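You operate a simulated robot arm through the tools that you are given. There is no shell and no other tool.

Carry out the task below with a simulated two-armed robot. There is one attempt and no reset: what you move stays moved.

JOB
Pick up the green-sleeved cone with one hand, pass it to the other hand and put it on the counter beside the small sink. Set down upright: green-sleeved cone.

The check looks at the end state, three seconds after you hand in, the way a careful person would. Anything else that was tipped, shoved, dropped, spilled or broken makes it a failure.

ROBOT AND FRAMES
Two 7-joint arms with four-finger grippers on one trunk, on a base that moves. Base frame: it is fixed to the floor where the robot stands at the start and does not move with it; the origin is under the middle of the robot, x ahead of it, y to its left, z up. Lengths are in m, angles in degrees, forces in N, time in s.
The left shoulder is at the start at [0.04, 0.181, 1.13], the right one opposite. With the tool pointing down near the work surface each hand reaches from about 0.32 to 0.84 m from the robot's upright axis, wherever it stands, measured 20 degrees to its own side. Places, roughly: counter beside the small sink (17x16 cm) [-1.82, -0.94, 0.84]; green-sleeved cone [0.25, 2.25, 1]. Payload 3.67 kg a hand.
Tool frame (each hand has its own): the origin (TCP) lies between the finger pads and is the grasp point; the fingertips stand 0.028 m ahead of it; z points along the fingers, y is the line along which they close. The gripper opens to 0.112 m; its body begins 0.073 m behind the TCP.
Orientation is that of the tool frame in the base frame, as a unit quaternion [x, y, z, w]. With the fingers straight down and closing along the base's y, the tool's x points along the base's -x, its y along +y and its z along -z.

CONTROLS
- The arms move only by the tool move_arm. It takes "left_moves", "right_moves" or both (then of equal length, played together; a hand with none holds still); each is a list of rows, each an object of numbers (a shift or turn left out is 0, a gripper value left out holds the last): "claw": the gripper command, from -1 (fully open) to 1 (shut), values between in proportion; "x", "y", "z": the shift along the tool's x, y, z in m; "wx", "wy", "wz": the turn, a rotation vector about the tool's x, y, z in degrees. In form: [{"claw": .., "x": .., "y": .., "z": .., "wx": .., "wy": .., "wz": ..}, ...]. A call has 1 to 20 rows; each row shifts and turns the commanded pose from where the row before left it, along the tool's axes as they then stand. Each row takes 0.2 s and may step no farther than 0.05 m and 8.6 degrees from the row before; otherwise, or with a gripper value out of range, the whole call is refused. Where a pose cannot be reached the arm comes as near as it can. A force on the tool above 40 N (or 10 N above the force at the start of the call, whichever is more), or a blocked arm, ends the call early, and 0.2 s more pass. Each finger travels about 0.0724 m/s and halts on what it meets, pressing with about 41 N; the grip force reading is that of the motor and also rises with nothing between the fingers. The clock runs only during rows and for 0.2 s after the last one: add rows that do not move to give the fingers time. The reply holds the time, the measured pose of the TCP, the force on the tool along the base axes, the opening and the grip force, in the units named above and with some noise, with the torque about the TCP (base axes, N m) and any sound that the robot's microphone picked up.
- Cameras (640 x 400 px; columns grow to the right, rows downward): "scene" is now at [0.1083, -0.0052, 1.3582]; the picture's right is [-0.06, -1.00, 0.00], its down [-0.57, 0.03, -0.82] and it looks along [0.82, -0.05, -0.57] (base axes); focal length 284 px, centre (320, 200). "left" rides on the left gripper at [0.06, 0.018, -0.104] in its tool frame; the picture's right is [-0.29, 0.96, 0.00], its down [-0.80, -0.24, -0.55] and it looks along [-0.53, -0.16, 0.83] (tool axes); focal length 234 px, centre (320, 200). "right" rides on the right gripper at [0.06, -0.018, -0.104] in its tool frame; the picture's right is [0.29, 0.96, 0.00], its down [-0.80, 0.24, -0.55] and it looks along [-0.53, 0.16, 0.83] (tool axes); focal length 234 px, centre (320, 200). There is no depth. A picture from a camera that has moved, and an enlarged one, comes with that camera's place and axes in the base frame and with its lens.
- grab_frame(camera): a new picture of that camera. The clock stands still meanwhile.
- raise_lower(by): moves the trunk up (or, below 0, down) by that many m; the arms and the scene camera ride with it, the base frame stays. It gives what a move gives, with no picture.
- base_move(legs): drives the robot by 1 to 6 legs, each [ahead, left, turn to the left] in m, m and degrees, along the robot's own axes; the way and the turn of a leg run together, so that a leg with both is an arc; at most 1.5 m and 180 degrees a leg. The arms and the cameras ride along, it lands a little off, and it stops where it bumps. It gives what a move gives.
- pan_tilt(pan, tilt): turns the head with the scene camera to pan (to the left, within 86 degrees either way) and tilt (down, from -29 to 69), counted from straight ahead of the robot. It gives what a move gives.
- zoom(camera, box): a new picture of the part [left, top, right, bottom] of that camera's present view, enlarged. The clock stands still meanwhile.
- job_done(): hands the job in; it is judged then, once.

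Nothing tells you exact positions but the pictures and the camera data. Unless the task says otherwise, let go and move clear before handing in.

The tools are called after "Emit:" as name(argument=value, ...) on one line, values as JSON. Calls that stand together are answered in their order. move_arm: Moves the arms, as the interface text tells. Its arguments: {"type":"object","properties":{"left_moves":{"type":"array"},"right_moves":{"type":"array"}},"required":[]} The other tools are called the same way: raise_lower (by) moves the trunk up or down; base_move (legs) drives the base; pan_tilt (pan, tilt) turns the head that bears the scene camera; grab_frame (camera) takes a picture; zoom (camera, box) takes an enlarged picture of a part of a camera's view; job_done () hands the job in.

At the start:

```text
time: 0.0
left_ee_pos: [0.4524, 0.2302, 1.1271]
left_ee_rot: [-0.001, 1.0, 0.0, 0.0]
left_contact_force: [0.6, 1.0, 0.4]
left_moment: [0.02, -0.02, -0.04]
left_width: 0.1122
left_grip_force: 0.0
right_ee_pos: [0.6109, -0.2992, 1.0954]
right_ee_rot: [0.0, 1.0, 0.0, 0.0]
right_contact_force: [0.1, 0.8, 0.1]
right_moment: [-0.01, 0.02, -0.03]
right_width: 0.1119
right_grip_force: 0.0
trunk travel left (down, up): [-0.25, 0.264]
robot x, y, heading: [0.0019, 0.0005, 0.0]
head pan, tilt (commanded): [-3.4, 34.9]
```

scene: 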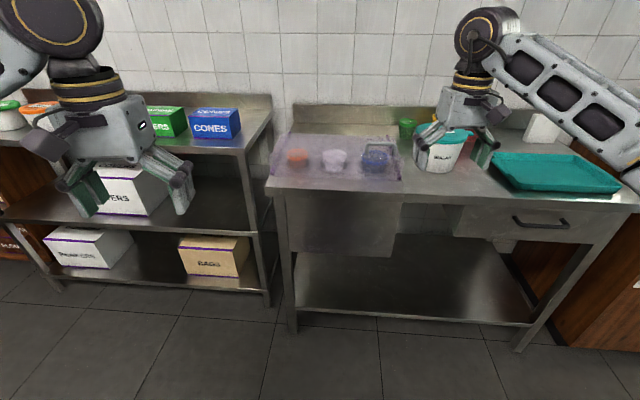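
right: 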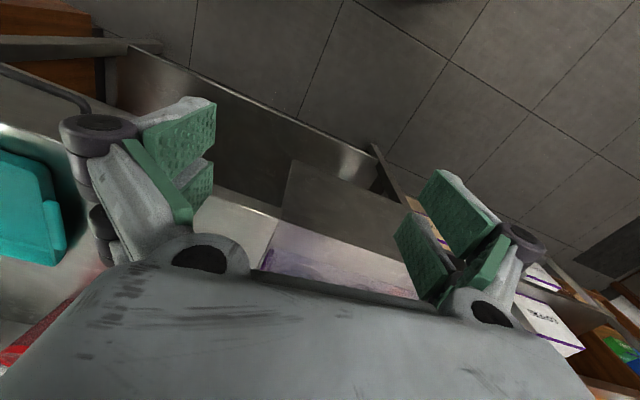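
left: 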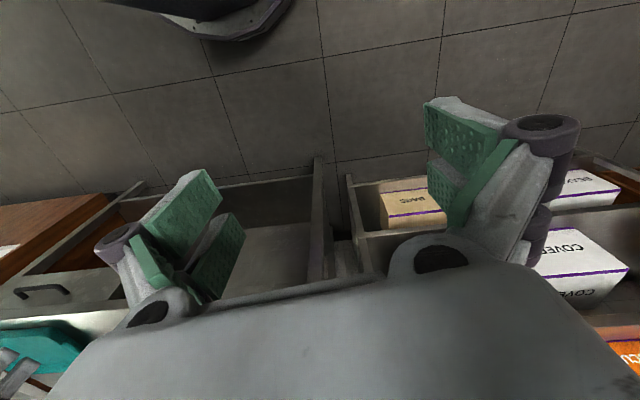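

I see a work table and shelves ahead, with both arms held above them. The cone should be about 2.25 m to my left, so I'll turn the head that way first and look.

Emit:
pan_tilt(pan=80, tilt=15)

Emit:
grab_frame(camera="scene")

```text
time: 1.6
left_ee_pos: [0.4509, 0.2294, 1.1294]
left_ee_rot: [0.0, 1.0, 0.0, 0.0]
left_contact_force: [-0.2, -0.1, -0.7]
left_moment: [-0.01, -0.02, -0.03]
left_width: 0.1121
left_grip_force: 0.1
right_ee_pos: [0.611, -0.2995, 1.0963]
right_ee_rot: [0.0, 1.0, 0.0, 0.0]
right_contact_force: [0.8, 0.2, 0.3]
right_moment: [0.0, 0.01, 0.0]
right_width: 0.1121
right_grip_force: 0.0
trunk travel left (down, up): [-0.25, 0.264]
robot x, y, heading: [0.0006, -0.0005, -0.1]
head pan, tilt (commanded): [80.0, 15.0]
```

```text
taken
camera scene: at [0.0366, 0.0921, 1.3901], right [0.98, -0.17, 0.0], down [-0.05, -0.26, -0.97], along [0.17, 0.95, -0.26], focal length 284 px, centre (320, 200)
```

scene: 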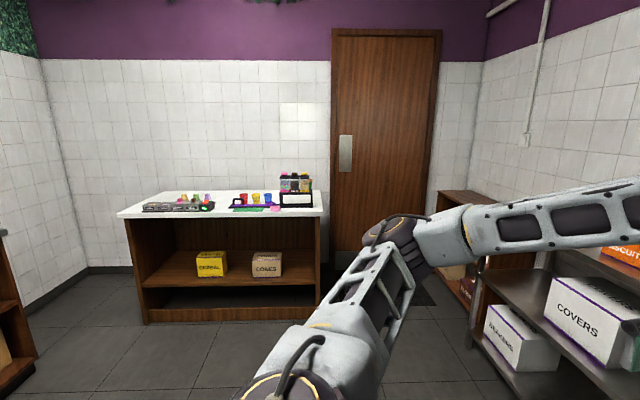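

There is a white counter to the left with small items on it. I'll zoom in on it to find the green-sleeved cone.

Emit:
zoom(camera="scene", box=[110, 160, 330, 230])

Emit:
zoom(camera="scene", box=[220, 165, 330, 220])

Emit:
zoom(camera="scene", box=[130, 180, 230, 225])

```text
2.91 times, centred on (220, 195) of scene
camera zoom: at [0.0366, 0.0921, 1.3901], right [0.98, -0.17, 0.0], down [-0.05, -0.26, -0.97], along [0.17, 0.95, -0.26], focal length 825 px, centre (611, 214)
```

zoom: 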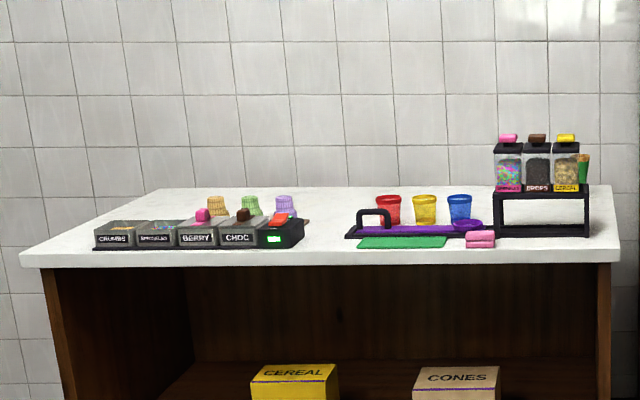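

```text
5.82 times, centred on (275, 192) of scene
camera zoom: at [0.0366, 0.0921, 1.3901], right [0.98, -0.17, 0.0], down [-0.05, -0.26, -0.97], along [0.17, 0.95, -0.26], focal length 1651 px, centre (582, 244)
```

zoom: 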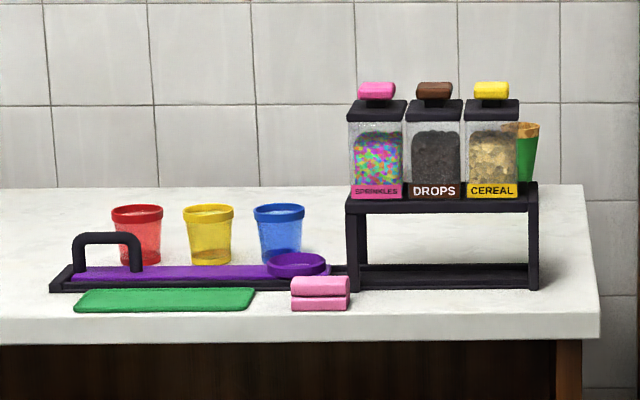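

```text
6.40 times, centred on (180, 202) of scene
camera zoom: at [0.0366, 0.0921, 1.3901], right [0.98, -0.17, 0.0], down [-0.05, -0.26, -0.97], along [0.17, 0.95, -0.26], focal length 1816 px, centre (1216, 184)
```

zoom: 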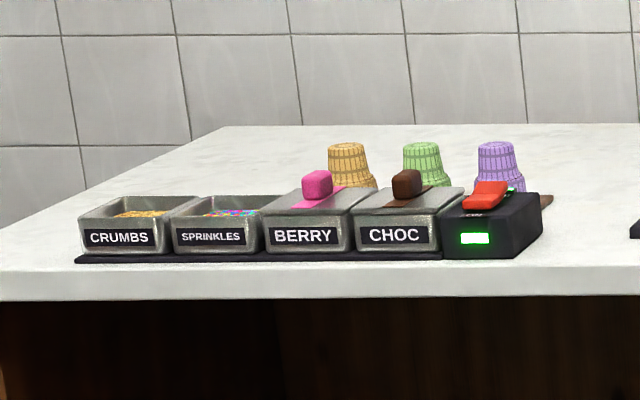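

The green-sleeved cone stands behind the CEREAL jar on the black rack at the right end of that counter. Next I'll look to the right, so I know the room before driving.

Emit:
pan_tilt(pan=-86, tilt=20)

Emit:
grab_frame(camera="scene")

Emit:
pan_tilt(pan=35, tilt=25)

Emit:
grab_frame(camera="scene")

```text
time: 4.1
left_ee_pos: [0.4519, 0.2288, 1.129]
left_ee_rot: [0.0, 1.0, 0.0, 0.0]
left_contact_force: [-0.2, 0.3, 0.3]
left_moment: [-0.01, -0.03, -0.01]
left_width: 0.1121
left_grip_force: 0.1
right_ee_pos: [0.6102, -0.2996, 1.0973]
right_ee_rot: [0.0, 1.0, 0.0, -0.001]
right_contact_force: [1.3, 1.0, 0.4]
right_moment: [-0.01, -0.03, -0.01]
right_width: 0.1121
right_grip_force: 0.0
trunk travel left (down, up): [-0.25, 0.264]
robot x, y, heading: [-0.0009, -0.0036, 0.2]
head pan, tilt (commanded): [-85.9, 20.0]
```

```text
taken
camera scene: at [0.0269, -0.0928, 1.382], right [-1.0, -0.07, 0.0], down [-0.02, 0.34, -0.94], along [0.07, -0.94, -0.34], focal length 284 px, centre (320, 200)
```

scene: 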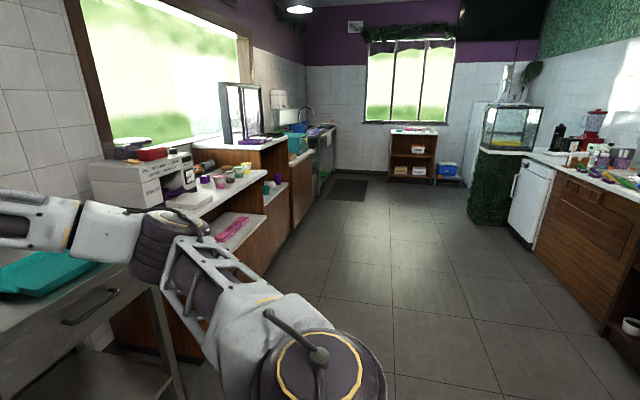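

```text
time: 6.1
left_ee_pos: [0.4515, 0.2298, 1.1287]
left_ee_rot: [0.0, 1.0, 0.0, 0.0]
left_contact_force: [-0.2, 0.1, 0.9]
left_moment: [-0.02, -0.02, -0.02]
left_width: 0.112
left_grip_force: 0.1
right_ee_pos: [0.6102, -0.2997, 1.0957]
right_ee_rot: [0.0, 1.0, 0.0, 0.0]
right_contact_force: [0.0, 0.4, -0.1]
right_moment: [0.0, -0.04, 0.02]
right_width: 0.112
right_grip_force: 0.0
trunk travel left (down, up): [-0.25, 0.264]
robot x, y, heading: [0.0002, -0.0027, 0.1]
head pan, tilt (commanded): [35.0, 25.0]
```

```text
taken
camera scene: at [0.0958, 0.0529, 1.3738], right [0.57, -0.82, 0.0], down [-0.35, -0.24, -0.91], along [0.74, 0.52, -0.42], focal length 284 px, centre (320, 200)
```

scene: 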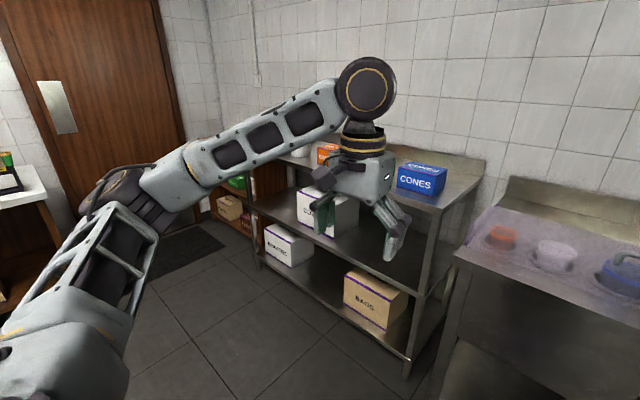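

The cone's counter is along y≈1.8 and beyond, and a shelf unit stands ahead on my left. I'll back off from the shelves, turn left and look again.

Emit:
base_move(legs=[[-0.5, 0, 0], [0, 0, 90]])

Emit:
pan_tilt(pan=-20, tilt=20)

Emit:
grab_frame(camera="scene")

```text
time: 13.3
left_ee_pos: [-0.7246, 0.4542, 1.1281]
left_ee_rot: [-0.705, 0.709, 0.0, 0.0]
left_contact_force: [0.6, -0.6, 0.4]
left_moment: [0.0, 0.01, 0.01]
left_width: 0.1122
left_grip_force: 0.0
right_ee_pos: [-0.1954, 0.6096, 1.096]
right_ee_rot: [-0.705, 0.709, 0.0, 0.0]
right_contact_force: [-0.1, -0.5, 0.2]
right_moment: [-0.01, 0.02, 0.0]
right_width: 0.1122
right_grip_force: 0.2
trunk travel left (down, up): [-0.25, 0.264]
robot x, y, heading: [-0.4972, 0.0009, 89.7]
head pan, tilt (commanded): [35.0, 25.0]
```

```text
time: 14.6
left_ee_pos: [-0.7245, 0.4542, 1.129]
left_ee_rot: [-0.705, 0.709, 0.0, 0.0]
left_contact_force: [-0.2, -0.3, 0.2]
left_moment: [-0.01, 0.03, -0.01]
left_width: 0.112
left_grip_force: 0.1
right_ee_pos: [-0.1946, 0.6103, 1.096]
right_ee_rot: [-0.704, 0.71, 0.0, -0.001]
right_contact_force: [-0.4, 0.2, -0.8]
right_moment: [0.01, 0.01, 0.01]
right_width: 0.1122
right_grip_force: 0.1
trunk travel left (down, up): [-0.25, 0.264]
robot x, y, heading: [-0.4969, 0.0013, 89.4]
head pan, tilt (commanded): [-20.0, 20.0]
```

```text
taken
camera scene: at [-0.4656, 0.1088, 1.3819], right [0.94, -0.35, 0.0], down [-0.12, -0.32, -0.94], along [0.33, 0.88, -0.34], focal length 284 px, centre (320, 200)
```

scene: 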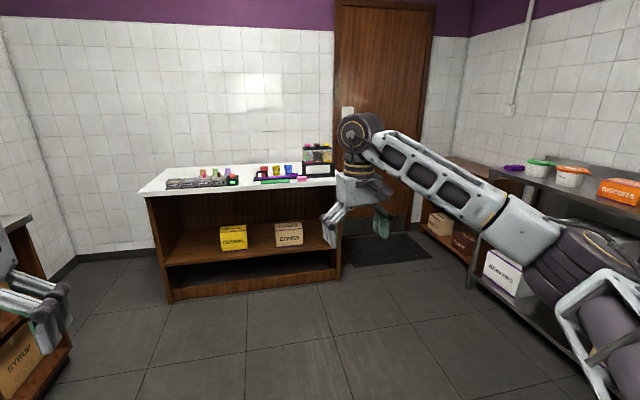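

The counter is ahead and the floor in front of it is clear. I'll drive closer, to about (0.05, 0.95), and look at the rack from there.

Emit:
base_move(legs=[[0.9, -0.5, 0]])

Emit:
pan_tilt(pan=-10, tilt=22)

Emit:
grab_frame(camera="scene")

```text
time: 19.9
left_ee_pos: [-0.2129, 1.3614, 1.1284]
left_ee_rot: [-0.704, 0.71, 0.001, -0.001]
left_contact_force: [-0.6, 0.7, -0.6]
left_moment: [-0.01, 0.01, 0.02]
left_width: 0.112
left_grip_force: 0.1
right_ee_pos: [0.317, 1.515, 1.0956]
right_ee_rot: [-0.704, 0.71, 0.0, 0.0]
right_contact_force: [-0.2, -0.4, 0.1]
right_moment: [0.0, 0.01, -0.01]
right_width: 0.1122
right_grip_force: 0.0
trunk travel left (down, up): [-0.25, 0.264]
robot x, y, heading: [0.014, 0.9089, 89.6]
head pan, tilt (commanded): [-20.0, 20.0]
```

```text
time: 20.7
left_ee_pos: [-0.213, 1.3614, 1.1284]
left_ee_rot: [-0.704, 0.71, 0.001, 0.0]
left_contact_force: [0.2, 1.2, 0.3]
left_moment: [0.0, -0.01, -0.03]
left_width: 0.1119
left_grip_force: 0.2
right_ee_pos: [0.3176, 1.5154, 1.0959]
right_ee_rot: [-0.704, 0.711, 0.0, 0.0]
right_contact_force: [0.6, -0.6, -0.2]
right_moment: [-0.01, -0.01, 0.0]
right_width: 0.1121
right_grip_force: 0.1
trunk travel left (down, up): [-0.25, 0.264]
robot x, y, heading: [0.0137, 0.905, 89.3]
head pan, tilt (commanded): [-10.0, 22.0]
```

```text
taken
camera scene: at [0.0299, 1.019, 1.3787], right [0.98, -0.18, 0.0], down [-0.07, -0.37, -0.93], along [0.17, 0.91, -0.37], focal length 284 px, centre (320, 200)
```

scene: 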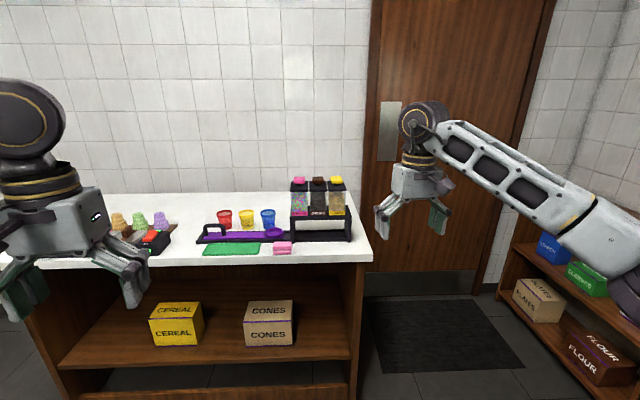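

The rack with three jars is now clearly in front of me. I'll raise the trunk so the camera can look over the jars at the cone behind them.

Emit:
raise_lower(by=0.25)

Emit:
zoom(camera="scene", box=[200, 140, 400, 265])

Emit:
grab_frame(camera="scene")

```text
time: 23.2
left_ee_pos: [-0.2132, 1.3617, 1.3777]
left_ee_rot: [-0.704, 0.71, 0.0, 0.001]
left_contact_force: [0.7, 0.4, -0.1]
left_moment: [0.02, -0.02, -0.01]
left_width: 0.1123
left_grip_force: 0.1
right_ee_pos: [0.3168, 1.5155, 1.3461]
right_ee_rot: [-0.704, 0.71, -0.001, 0.001]
right_contact_force: [-0.3, 0.3, -0.6]
right_moment: [-0.01, -0.01, 0.04]
right_width: 0.112
right_grip_force: 0.0
trunk travel left (down, up): [-0.5, 0.014]
robot x, y, heading: [0.0135, 0.9085, 89.4]
head pan, tilt (commanded): [-10.0, 22.0]
```

```text
3.20 times, centred on (300, 202) of scene
camera zoom: at [0.0299, 1.0191, 1.6285], right [0.98, -0.18, 0.0], down [-0.07, -0.37, -0.93], along [0.17, 0.91, -0.37], focal length 908 px, centre (384, 192)
```

zoom: 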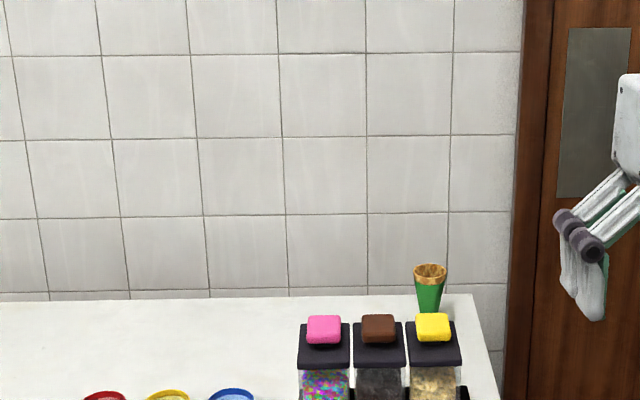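

```text
taken
camera scene: at [0.0299, 1.0191, 1.6285], right [0.98, -0.18, 0.0], down [-0.07, -0.37, -0.93], along [0.17, 0.91, -0.37], focal length 284 px, centre (320, 200)
```

scene: 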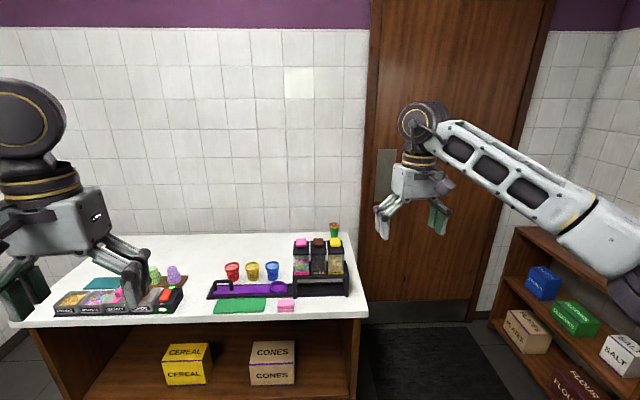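

From the two views I put the cone's rim near (0.345, 2.29, 0.965), standing on the counter well behind the jars and near its right end. The jar lids are near y 1.95, z 1.07. Approaching from the right end looks cleanest, so I'll check the floor space there.

Emit:
pan_tilt(pan=-45, tilt=35)

Emit:
grab_frame(camera="scene")

Emit:
grab_frame(camera="right")

```text
time: 24.2
left_ee_pos: [-0.2125, 1.3605, 1.3789]
left_ee_rot: [-0.705, 0.71, -0.001, 0.0]
left_contact_force: [-0.4, 0.2, -0.5]
left_moment: [0.02, -0.01, -0.01]
left_width: 0.1121
left_grip_force: 0.1
right_ee_pos: [0.3174, 1.516, 1.3453]
right_ee_rot: [-0.704, 0.71, 0.0, 0.0]
right_contact_force: [0.4, 1.0, -0.5]
right_moment: [0.01, -0.01, 0.04]
right_width: 0.1119
right_grip_force: 0.1
trunk travel left (down, up): [-0.5, 0.014]
robot x, y, heading: [0.011, 0.9046, 89.6]
head pan, tilt (commanded): [-45.0, 35.0]
```

```text
taken
camera scene: at [0.0756, 0.9896, 1.6079], right [0.7, -0.71, 0.0], down [-0.41, -0.4, -0.82], along [0.58, 0.57, -0.57], focal length 284 px, centre (320, 200)
```

scene: 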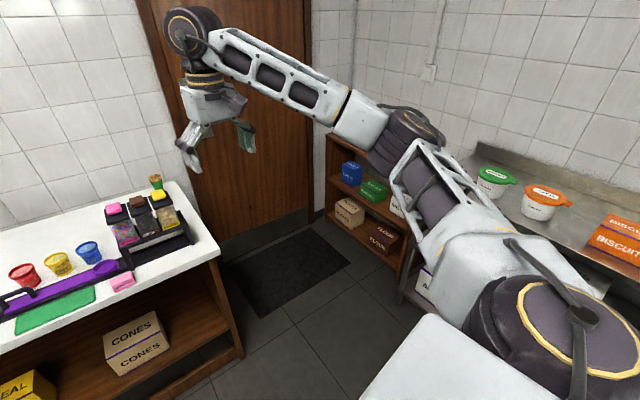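

```text
taken
camera right: at [0.334, 1.4555, 1.4498], right [-0.96, -0.28, 0.0], down [-0.23, 0.8, 0.55], along [-0.16, 0.53, -0.83], focal length 234 px, centre (320, 200)
```

right: 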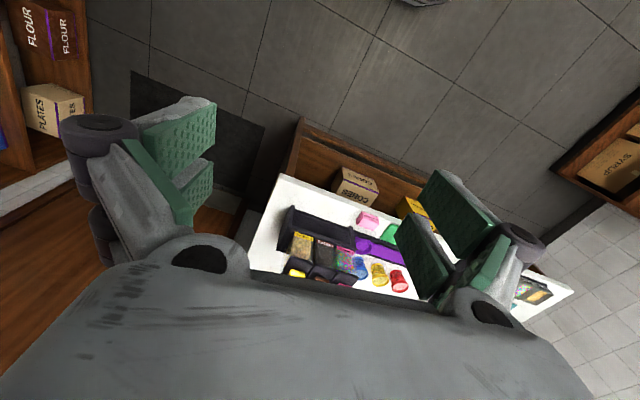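

The area right of the counter, the mat in front of the door, is free from about x 0.45 to 1.25. The plan:
- The right hand grips the cone low from the right end.
- In free space the left hand takes it from above.
- The left hand sets it down at the sink.

First I'll turn to heading 150 here, then move to the right of the counter.

Emit:
base_move(legs=[[0, 0, 60], [-0.574, -0.678, 0]])

Emit:
pan_tilt(pan=-35, tilt=35)

Emit:
grab_frame(camera="scene")

```text
time: 31.8
left_ee_pos: [0.3401, 1.2359, 1.3779]
left_ee_rot: [0.964, -0.267, 0.002, 0.0]
left_contact_force: [-0.5, -0.3, -0.7]
left_moment: [0.0, -0.01, -0.01]
left_width: 0.112
left_grip_force: 0.1
right_ee_pos: [0.4787, 1.7691, 1.3447]
right_ee_rot: [0.963, -0.269, -0.001, 0.0]
right_contact_force: [0.3, 0.3, -0.4]
right_moment: [-0.02, 0.0, -0.02]
right_width: 0.1119
right_grip_force: 0.0
trunk travel left (down, up): [-0.5, 0.014]
robot x, y, heading: [0.846, 1.2021, 149.0]
head pan, tilt (commanded): [-45.0, 35.0]
```

```text
time: 32.5
left_ee_pos: [0.3409, 1.2367, 1.3776]
left_ee_rot: [0.964, -0.267, 0.0, 0.0]
left_contact_force: [-0.3, -1.0, 0.3]
left_moment: [0.01, 0.04, 0.03]
left_width: 0.1119
left_grip_force: 0.1
right_ee_pos: [0.4781, 1.771, 1.3454]
right_ee_rot: [0.964, -0.268, 0.0, -0.001]
right_contact_force: [0.3, -0.2, 0.1]
right_moment: [-0.02, 0.06, -0.01]
right_width: 0.1119
right_grip_force: 0.0
trunk travel left (down, up): [-0.5, 0.014]
robot x, y, heading: [0.8473, 1.2, 148.8]
head pan, tilt (commanded): [-35.0, 35.0]
```

```text
taken
camera scene: at [0.7941, 1.2907, 1.6078], right [0.91, 0.41, 0.0], down [0.23, -0.52, -0.82], along [-0.33, 0.75, -0.57], focal length 284 px, centre (320, 200)
```

scene: 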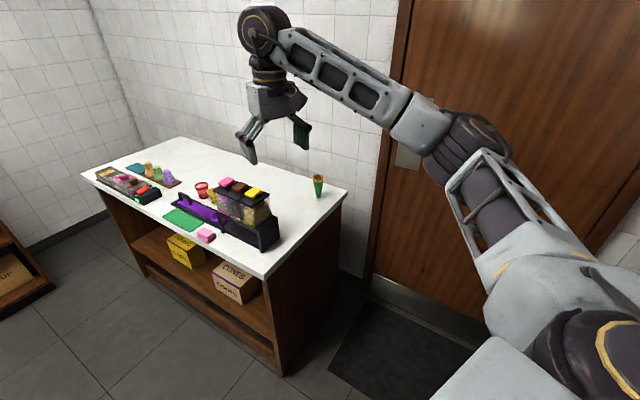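

Emit:
zoom(camera="scene", box=[190, 150, 350, 270])

Emit:
zoom(camera="scene", box=[290, 160, 350, 210])

```text
3.33 times, centred on (270, 210) of scene
camera zoom: at [0.7941, 1.2907, 1.6078], right [0.91, 0.41, 0.0], down [0.23, -0.52, -0.82], along [-0.33, 0.75, -0.57], focal length 946 px, centre (487, 167)
```

zoom: 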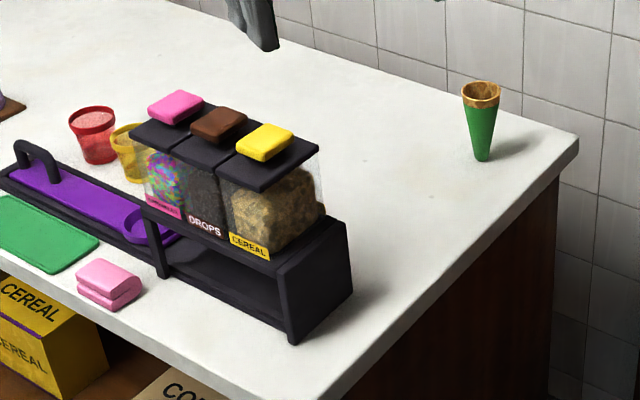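

```text
8.00 times, centred on (320, 185) of scene
camera zoom: at [0.7941, 1.2907, 1.6078], right [0.91, 0.41, 0.0], down [0.23, -0.52, -0.82], along [-0.33, 0.75, -0.57], focal length 2270 px, centre (320, 320)
```

zoom: 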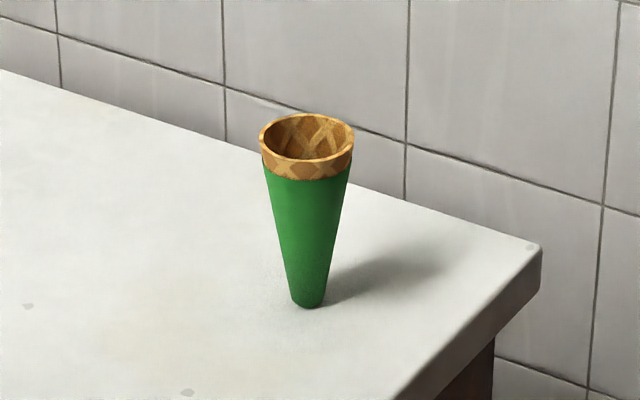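

Now I can see it well: a free-standing waffle cone with a green sleeve, rim about 5.5 cm across, tapering to about 2 cm, at about (0.34, 2.30) and 9 cm from the counter's right edge. I'll move sideways and forward to stand right of the counter with the arms high.

Emit:
base_move(legs=[[0.16, -0.24, 0]])

Emit:
grab_frame(camera="scene")

```text
time: 34.5
left_ee_pos: [0.3287, 1.5256, 1.3784]
left_ee_rot: [0.964, -0.268, 0.0, -0.001]
left_contact_force: [-0.3, 0.0, 0.6]
left_moment: [0.03, 0.01, -0.01]
left_width: 0.1118
left_grip_force: 0.1
right_ee_pos: [0.4672, 2.0597, 1.3487]
right_ee_rot: [0.963, -0.268, -0.001, -0.001]
right_contact_force: [0.0, 0.0, -0.1]
right_moment: [0.04, 0.03, 0.02]
right_width: 0.1118
right_grip_force: 0.1
trunk travel left (down, up): [-0.5, 0.014]
robot x, y, heading: [0.8337, 1.4914, 148.9]
head pan, tilt (commanded): [-35.0, 35.0]
```

```text
taken
camera scene: at [0.7812, 1.5793, 1.608], right [0.91, 0.4, 0.0], down [0.23, -0.52, -0.82], along [-0.33, 0.75, -0.57], focal length 284 px, centre (320, 200)
```

scene: 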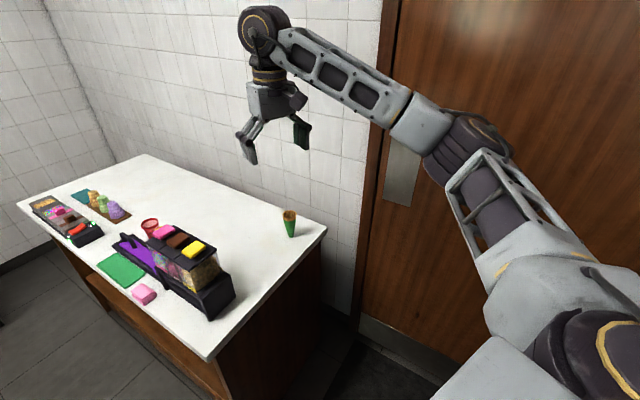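

The way is still clear. I'll make the second half of the move.

Emit:
base_move(legs=[[0.14, -0.22, 0]])

Emit:
pan_tilt(pan=-15, tilt=45)

Emit:
grab_frame(camera="scene")

```text
time: 36.4
left_ee_pos: [0.3237, 1.79, 1.3786]
left_ee_rot: [0.963, -0.269, 0.0, -0.001]
left_contact_force: [-0.1, -0.6, 0.1]
left_moment: [0.05, 0.0, -0.03]
left_width: 0.1121
left_grip_force: 0.1
right_ee_pos: [0.4611, 2.323, 1.3466]
right_ee_rot: [0.963, -0.269, 0.0, -0.001]
right_contact_force: [-0.4, -0.4, 0.1]
right_moment: [0.03, 0.02, 0.0]
right_width: 0.1121
right_grip_force: 0.1
trunk travel left (down, up): [-0.5, 0.014]
robot x, y, heading: [0.8296, 1.7562, 148.8]
head pan, tilt (commanded): [-35.0, 35.0]
```

```text
time: 37.2
left_ee_pos: [0.3231, 1.7933, 1.3782]
left_ee_rot: [0.963, -0.269, -0.001, 0.001]
left_contact_force: [-0.2, -0.1, 0.5]
left_moment: [-0.01, 0.04, -0.01]
left_width: 0.1122
left_grip_force: 0.0
right_ee_pos: [0.4619, 2.3278, 1.3442]
right_ee_rot: [0.963, -0.269, 0.0, 0.0]
right_contact_force: [-0.7, 0.7, -0.8]
right_moment: [-0.01, 0.01, 0.0]
right_width: 0.112
right_grip_force: 0.1
trunk travel left (down, up): [-0.5, 0.014]
robot x, y, heading: [0.8268, 1.7518, 149.1]
head pan, tilt (commanded): [-15.0, 45.0]
```

```text
taken
camera scene: at [0.7552, 1.8245, 1.5929], right [0.72, 0.69, 0.0], down [0.49, -0.51, -0.71], along [-0.49, 0.51, -0.71], focal length 284 px, centre (320, 200)
```

scene: 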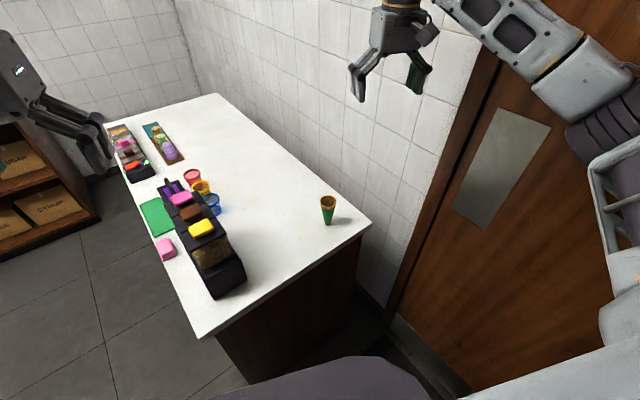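

The cone is in clear view on the counter's near corner. I'll zoom in to fix its position.

Emit:
zoom(camera="scene", box=[288, 180, 368, 230])

Emit:
grab_frame(camera="right")

```text
8.00 times, centred on (328, 205) of scene
camera zoom: at [0.7552, 1.8245, 1.5929], right [0.72, 0.69, 0.0], down [0.49, -0.51, -0.71], along [-0.49, 0.51, -0.71], focal length 2270 px, centre (256, 160)
```

zoom: 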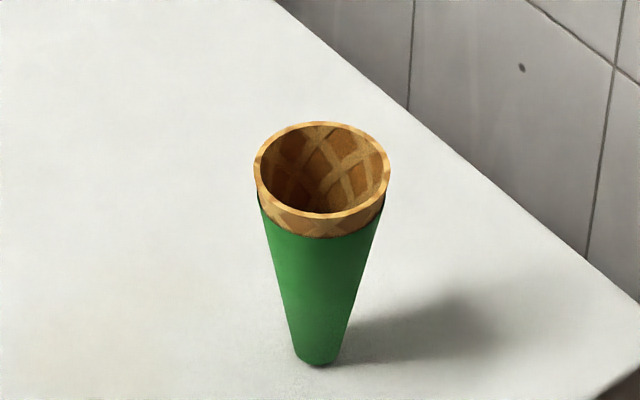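

```text
taken
camera right: at [0.5218, 2.3113, 1.4493], right [-0.25, -0.97, 0.0], down [-0.81, 0.21, 0.55], along [-0.54, 0.14, -0.83], focal length 234 px, centre (320, 200)
```

right: 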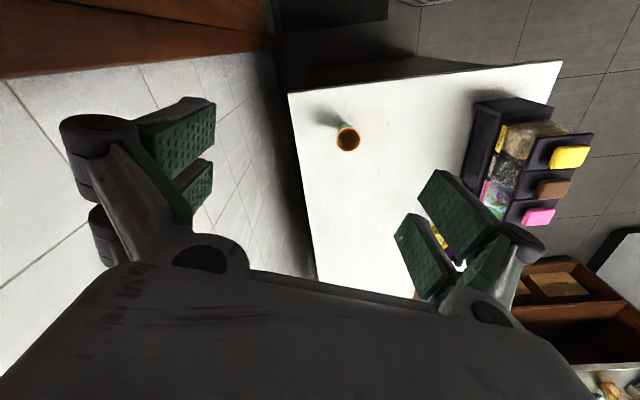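

The cone stands at about (0.337, 2.298), with its base at z≈0.84 and rim at z≈0.955. I'll line the right hand up behind it and pitch the hand so it points forward, 25° below horizontal, while it is still high.

Emit:
move_arm(right_moves=[{"claw": -1, "x": 0.035, "y": 0.045}, {"x": 0.035, "y": 0.045}, {"wy": -8.2}, {"wy": -8.2}, {"wy": -8.2}, {"wy": -8.2}, {"wy": -8.2}, {"wy": -8.2}, {"wy": -8.2}, {"wy": -7.6}, {}])

Emit:
grab_frame(camera="scene")

Emit:
grab_frame(camera="right")

```text
refused: row 1 steps farther than a row can; nothing moved
```

```text
taken
camera scene: at [0.7552, 1.8245, 1.5929], right [0.72, 0.69, 0.0], down [0.49, -0.51, -0.71], along [-0.49, 0.51, -0.71], focal length 284 px, centre (320, 200)
```

scene: 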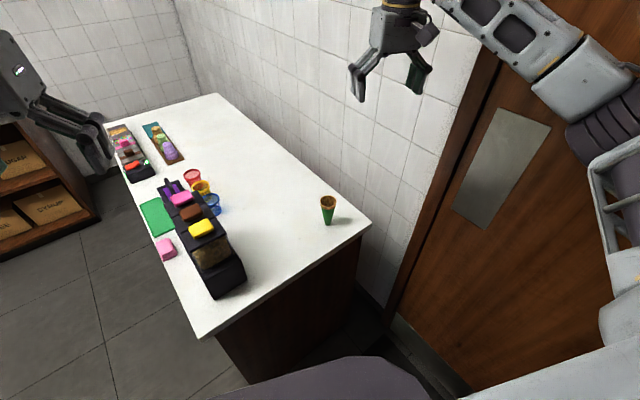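

```text
taken
camera right: at [0.5218, 2.3113, 1.4493], right [-0.25, -0.97, 0.0], down [-0.81, 0.21, 0.55], along [-0.54, 0.14, -0.83], focal length 234 px, centre (320, 200)
```

right: 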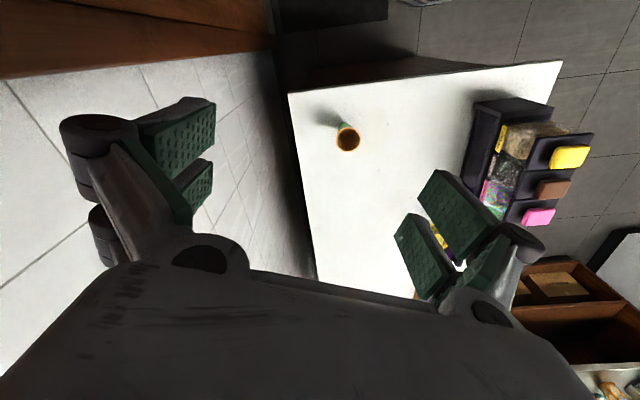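

The call was refused because the first step was too long, and nothing moved. I'll send the same motion in smaller steps.

Emit:
move_arm(right_moves=[{"claw": -1, "x": 0.023, "y": 0.03}, {"x": 0.023, "y": 0.03}, {"x": 0.024, "y": 0.03}, {"wy": -8.2}, {"wy": -8.2}, {"wy": -8.2}, {"wy": -8.2}, {"wy": -8.2}, {"wy": -8.2}, {"wy": -8.2}, {"wy": -7.6}, {}])

Emit:
grab_frame(camera="scene")

Emit:
grab_frame(camera="right")

```text
time: 39.8
left_ee_pos: [0.3241, 1.7919, 1.3783]
left_ee_rot: [0.963, -0.269, 0.001, 0.0]
left_contact_force: [0.1, -0.6, -0.6]
left_moment: [0.02, -0.01, -0.01]
left_width: 0.1121
left_grip_force: 0.0
right_ee_pos: [0.4756, 2.2117, 1.3453]
right_ee_rot: [0.812, -0.226, -0.519, -0.144]
right_contact_force: [-0.3, 0.3, -0.8]
right_moment: [-0.01, 0.0, 0.01]
right_width: 0.112
right_grip_force: 0.0
trunk travel left (down, up): [-0.5, 0.014]
robot x, y, heading: [0.8307, 1.7533, 148.7]
head pan, tilt (commanded): [-15.0, 45.0]
```

```text
taken
camera scene: at [0.7548, 1.8227, 1.593], right [0.72, 0.69, 0.0], down [0.49, -0.51, -0.71], along [-0.49, 0.51, -0.71], focal length 284 px, centre (320, 200)
```

scene: 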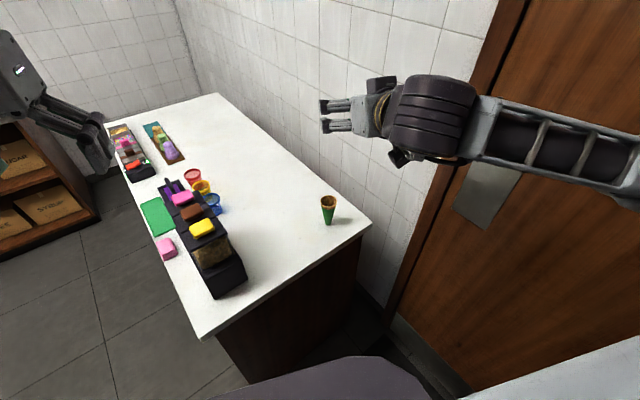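

```text
taken
camera right: at [0.5858, 2.1657, 1.3356], right [-0.39, -0.88, -0.26], down [0.02, -0.29, 0.96], along [-0.92, 0.37, 0.13], focal length 234 px, centre (320, 200)
```

right: 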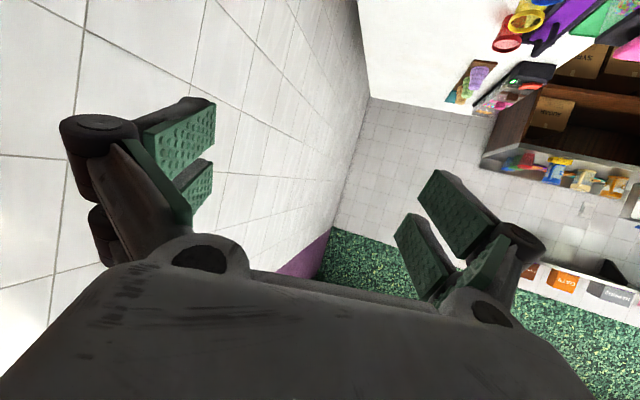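

The right hand is pitched correctly and sits about 16 cm behind the cone, in line with it. Before lowering the trunk I'll raise and pull back the left hand so it stays clear of the jars.

Emit:
move_arm(left_moves=[{"z": -0.05}, {"z": -0.05}, {"z": -0.05}, {"x": 0.04}, {"x": 0.04}, {}])

Emit:
raise_lower(by=-0.25)

Emit:
grab_frame(camera="scene")

```text
time: 41.2
left_ee_pos: [0.3913, 1.7522, 1.5281]
left_ee_rot: [0.963, -0.269, 0.001, 0.0]
left_contact_force: [0.0, 0.1, -0.3]
left_moment: [-0.03, -0.04, -0.02]
left_width: 0.1122
left_grip_force: 0.0
right_ee_pos: [0.4732, 2.213, 1.3449]
right_ee_rot: [0.813, -0.226, -0.517, -0.144]
right_contact_force: [0.8, -0.5, -0.3]
right_moment: [0.01, 0.0, 0.0]
right_width: 0.1119
right_grip_force: 0.0
trunk travel left (down, up): [-0.5, 0.014]
robot x, y, heading: [0.8287, 1.7534, 148.6]
head pan, tilt (commanded): [-15.0, 45.0]
```

```text
time: 43.8
left_ee_pos: [0.393, 1.7506, 1.2797]
left_ee_rot: [0.963, -0.268, 0.0, 0.0]
left_contact_force: [-0.4, 0.1, 0.0]
left_moment: [-0.01, 0.03, 0.01]
left_width: 0.1116
left_grip_force: 0.1
right_ee_pos: [0.4748, 2.2117, 1.0969]
right_ee_rot: [0.812, -0.227, -0.518, -0.145]
right_contact_force: [0.0, 0.3, 0.0]
right_moment: [0.02, -0.03, 0.01]
right_width: 0.1121
right_grip_force: 0.0
trunk travel left (down, up): [-0.25, 0.264]
robot x, y, heading: [0.8277, 1.753, 148.4]
head pan, tilt (commanded): [-15.0, 45.0]
```

```text
taken
camera scene: at [0.7554, 1.8227, 1.3433], right [0.72, 0.69, 0.0], down [0.49, -0.51, -0.71], along [-0.49, 0.51, -0.71], focal length 284 px, centre (320, 200)
```

scene: 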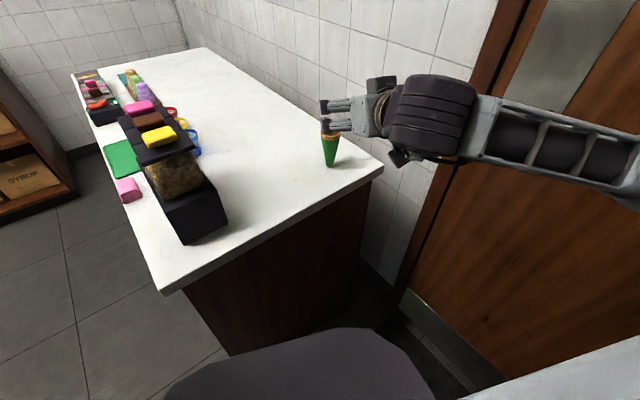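

The trunk is down and everything is clear. I'll zoom in on the cone's base from this lower viewpoint to confirm the counter height.

Emit:
zoom(camera="scene", box=[290, 90, 410, 180])

```text
4.44 times, centred on (350, 135) of scene
camera zoom: at [0.7554, 1.8227, 1.3433], right [0.72, 0.69, 0.0], down [0.49, -0.51, -0.71], along [-0.49, 0.51, -0.71], focal length 1261 px, centre (187, 489)
```

zoom: 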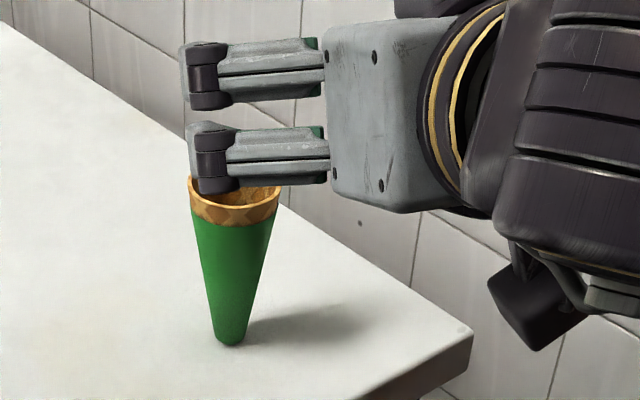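

The base point agrees from both heights: the cone is at (0.336, 2.300) and the counter at z≈0.84. The black camera module hangs below the right gripper, so I'll steepen the pitch to 30° and descend to z≈0.893, still 16 cm behind the cone.

Emit:
move_arm(right_moves=[{"wy": 5}, {"x": 0.0355, "z": 0.0205}, {"x": 0.0355, "z": 0.0205}, {"x": 0.0355, "z": 0.0205}, {"x": 0.0355, "z": 0.0205}, {"x": 0.034, "z": 0.0195, "y": -0.003}, {}])

Emit:
grab_frame(camera="scene")

Emit:
zoom(camera="scene", box=[290, 120, 430, 225])

Emit:
grab_frame(camera="right")

```text
time: 45.4
left_ee_pos: [0.3935, 1.7505, 1.2801]
left_ee_rot: [0.963, -0.269, -0.001, -0.001]
left_contact_force: [-0.5, -0.3, 0.2]
left_moment: [0.01, 0.02, 0.0]
left_width: 0.1122
left_grip_force: 0.1
right_ee_pos: [0.4718, 2.205, 0.9344]
right_ee_rot: [0.835, -0.23, -0.483, -0.131]
right_contact_force: [0.8, 0.3, -0.2]
right_moment: [0.02, 0.03, 0.02]
right_width: 0.112
right_grip_force: 0.0
right hand out of reach, approached as far as the arm can: row 5, 6
trunk travel left (down, up): [-0.25, 0.264]
robot x, y, heading: [0.8265, 1.7554, 148.7]
head pan, tilt (commanded): [-15.0, 45.0]
```

```text
taken
camera scene: at [0.7554, 1.8226, 1.3433], right [0.72, 0.69, 0.0], down [0.49, -0.51, -0.71], along [-0.49, 0.51, -0.71], focal length 284 px, centre (320, 200)
```

scene: 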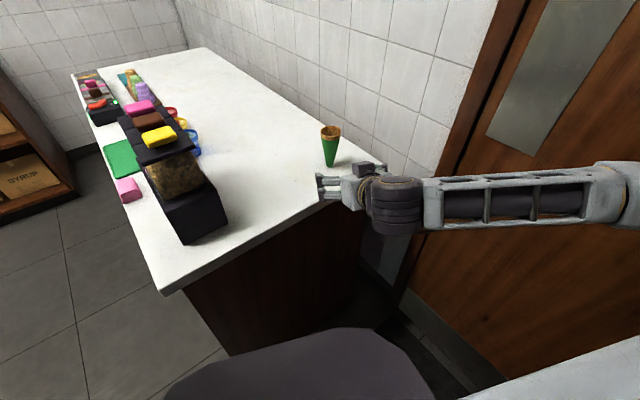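

```text
3.81 times, centred on (360, 172) of scene
camera zoom: at [0.7554, 1.8226, 1.3433], right [0.72, 0.69, 0.0], down [0.49, -0.51, -0.71], along [-0.49, 0.51, -0.71], focal length 1081 px, centre (168, 305)
```

zoom: 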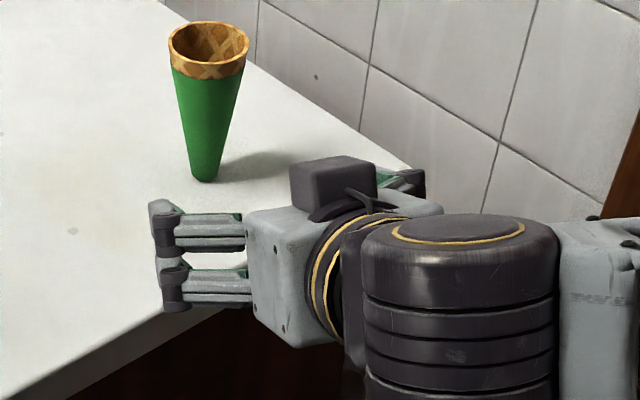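

```text
taken
camera right: at [0.5839, 2.1593, 0.9357], right [-0.36, -0.9, -0.25], down [-0.05, -0.24, 0.97], along [-0.93, 0.36, 0.04], focal length 234 px, centre (320, 200)
```

right: 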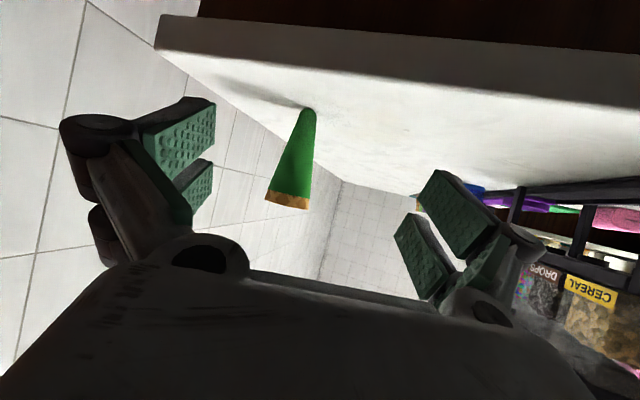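

The cone's place is confirmed by the hand camera, but the arm hit its reach limit at z 0.934, folded too close to the body. I'll back the command up a little and then lower the trunk instead.

Emit:
move_arm(right_moves=[{"x": -0.0433, "z": -0.025}, {}])

```text
time: 46.0
left_ee_pos: [0.3922, 1.7505, 1.2778]
left_ee_rot: [0.963, -0.269, 0.0, 0.0]
left_contact_force: [0.2, 1.0, 0.2]
left_moment: [-0.03, 0.0, 0.0]
left_width: 0.1119
left_grip_force: 0.0
right_ee_pos: [0.471, 2.206, 0.9871]
right_ee_rot: [0.834, -0.234, -0.481, -0.135]
right_contact_force: [0.3, 1.1, -0.5]
right_moment: [-0.02, -0.01, 0.0]
right_width: 0.1119
right_grip_force: 0.0
trunk travel left (down, up): [-0.25, 0.264]
robot x, y, heading: [0.8323, 1.7533, 148.5]
head pan, tilt (commanded): [-15.0, 45.0]
```

The command now follows the measured pose again. I'll lower the trunk 9 cm, which brings the hand to z≈0.897.

Emit:
raise_lower(by=-0.09)

Emit:
grab_frame(camera="right")

Emit:
grab_frame(camera="scene")

```text
time: 47.3
left_ee_pos: [0.3924, 1.7508, 1.1905]
left_ee_rot: [0.963, -0.269, 0.0, 0.0]
left_contact_force: [-0.3, 0.3, 0.6]
left_moment: [0.0, 0.03, -0.03]
left_width: 0.1122
left_grip_force: 0.1
right_ee_pos: [0.47, 2.2041, 0.8971]
right_ee_rot: [0.834, -0.233, -0.482, -0.135]
right_contact_force: [0.1, -1.3, -0.2]
right_moment: [-0.01, -0.01, -0.02]
right_width: 0.112
right_grip_force: 0.1
trunk travel left (down, up): [-0.16, 0.354]
robot x, y, heading: [0.8322, 1.7535, 148.5]
head pan, tilt (commanded): [-15.0, 45.0]
```

```text
taken
camera right: at [0.5816, 2.1581, 0.8974], right [-0.37, -0.89, -0.25], down [-0.05, -0.25, 0.97], along [-0.93, 0.37, 0.04], focal length 234 px, centre (320, 200)
```

right: 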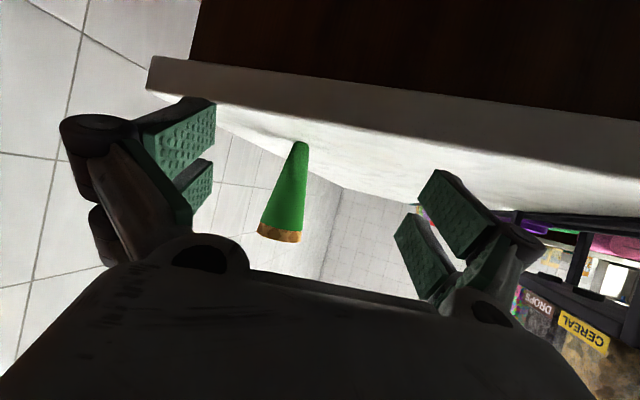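

```text
taken
camera scene: at [0.7556, 1.8226, 1.2533], right [0.72, 0.69, 0.0], down [0.49, -0.51, -0.71], along [-0.49, 0.51, -0.71], focal length 284 px, centre (320, 200)
```

scene: 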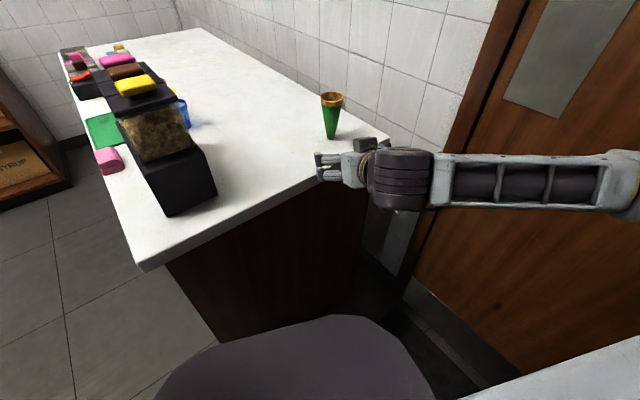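

The hand camera shows the cone about 1.3 cm right of the hand's axis and 16.4 cm ahead. I'll correct sideways and advance 10 cm level with the counter.

Emit:
move_arm(right_moves=[{"y": -0.0126}, {"x": -0.0167, "z": 0.0289}, {"x": -0.0167, "z": 0.0289}, {"x": -0.0167, "z": 0.0289}, {}])

Emit:
grab_frame(camera="right")

Emit:
zoom(camera="scene", box=[280, 70, 420, 175])

```text
time: 48.5
left_ee_pos: [0.3933, 1.7515, 1.1898]
left_ee_rot: [0.963, -0.269, 0.0, 0.0]
left_contact_force: [-0.1, -0.5, 0.2]
left_moment: [0.04, 0.01, 0.0]
left_width: 0.1119
left_grip_force: 0.1
right_ee_pos: [0.3923, 2.2686, 0.8989]
right_ee_rot: [0.834, -0.232, -0.482, -0.134]
right_contact_force: [0.3, -0.4, -0.6]
right_moment: [0.01, -0.02, -0.01]
right_width: 0.1119
right_grip_force: 0.1
trunk travel left (down, up): [-0.16, 0.354]
robot x, y, heading: [0.8286, 1.7554, 148.7]
head pan, tilt (commanded): [-15.0, 45.0]
```

```text
taken
camera right: at [0.5037, 2.2216, 0.8987], right [-0.37, -0.89, -0.25], down [-0.05, -0.25, 0.97], along [-0.93, 0.37, 0.04], focal length 234 px, centre (320, 200)
```

right: 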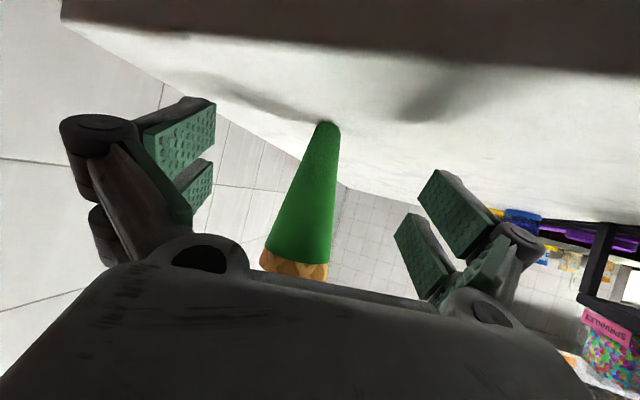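

```text
3.81 times, centred on (350, 122) of scene
camera zoom: at [0.7559, 1.8225, 1.2534], right [0.72, 0.69, 0.0], down [0.49, -0.51, -0.71], along [-0.49, 0.51, -0.71], focal length 1081 px, centre (206, 495)
```

zoom: 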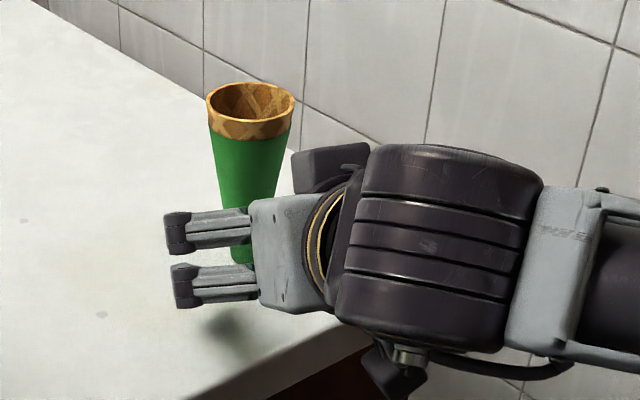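

The cone now sits between the open fingers, with about 6.4 cm left to the grasp point. I'll advance the rest, dropping about 7 mm, and check before closing.

Emit:
move_arm(right_moves=[{"x": -0.0131, "z": 0.0297, "y": 0.001}, {"x": -0.0131, "z": 0.0297, "y": 0.001}, {}])

Emit:
grab_frame(camera="right")

Emit:
zoom(camera="scene", box=[280, 70, 420, 175])

```text
time: 49.3
left_ee_pos: [0.3931, 1.7506, 1.1902]
left_ee_rot: [0.963, -0.269, 0.0, 0.0]
left_contact_force: [0.1, 0.1, 0.5]
left_moment: [0.02, 0.04, -0.01]
left_width: 0.1123
left_grip_force: 0.1
right_ee_pos: [0.3336, 2.2995, 0.8909]
right_ee_rot: [0.834, -0.233, -0.482, -0.135]
right_contact_force: [-0.2, -0.1, -0.4]
right_moment: [0.01, 0.02, 0.03]
right_width: 0.112
right_grip_force: 0.1
trunk travel left (down, up): [-0.16, 0.354]
robot x, y, heading: [0.8277, 1.754, 148.8]
head pan, tilt (commanded): [-15.0, 45.0]
```

```text
taken
camera right: at [0.4449, 2.2532, 0.8904], right [-0.37, -0.89, -0.25], down [-0.05, -0.25, 0.97], along [-0.93, 0.37, 0.04], focal length 234 px, centre (320, 200)
```

right: 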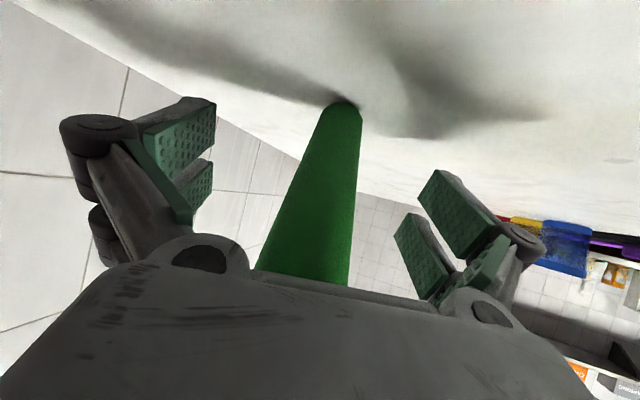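

```text
3.81 times, centred on (350, 122) of scene
camera zoom: at [0.7558, 1.8227, 1.2533], right [0.72, 0.69, 0.0], down [0.49, -0.51, -0.71], along [-0.49, 0.51, -0.71], focal length 1081 px, centre (206, 495)
```

zoom: 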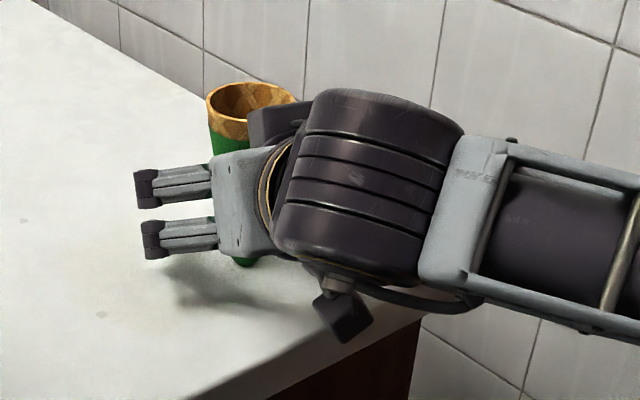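

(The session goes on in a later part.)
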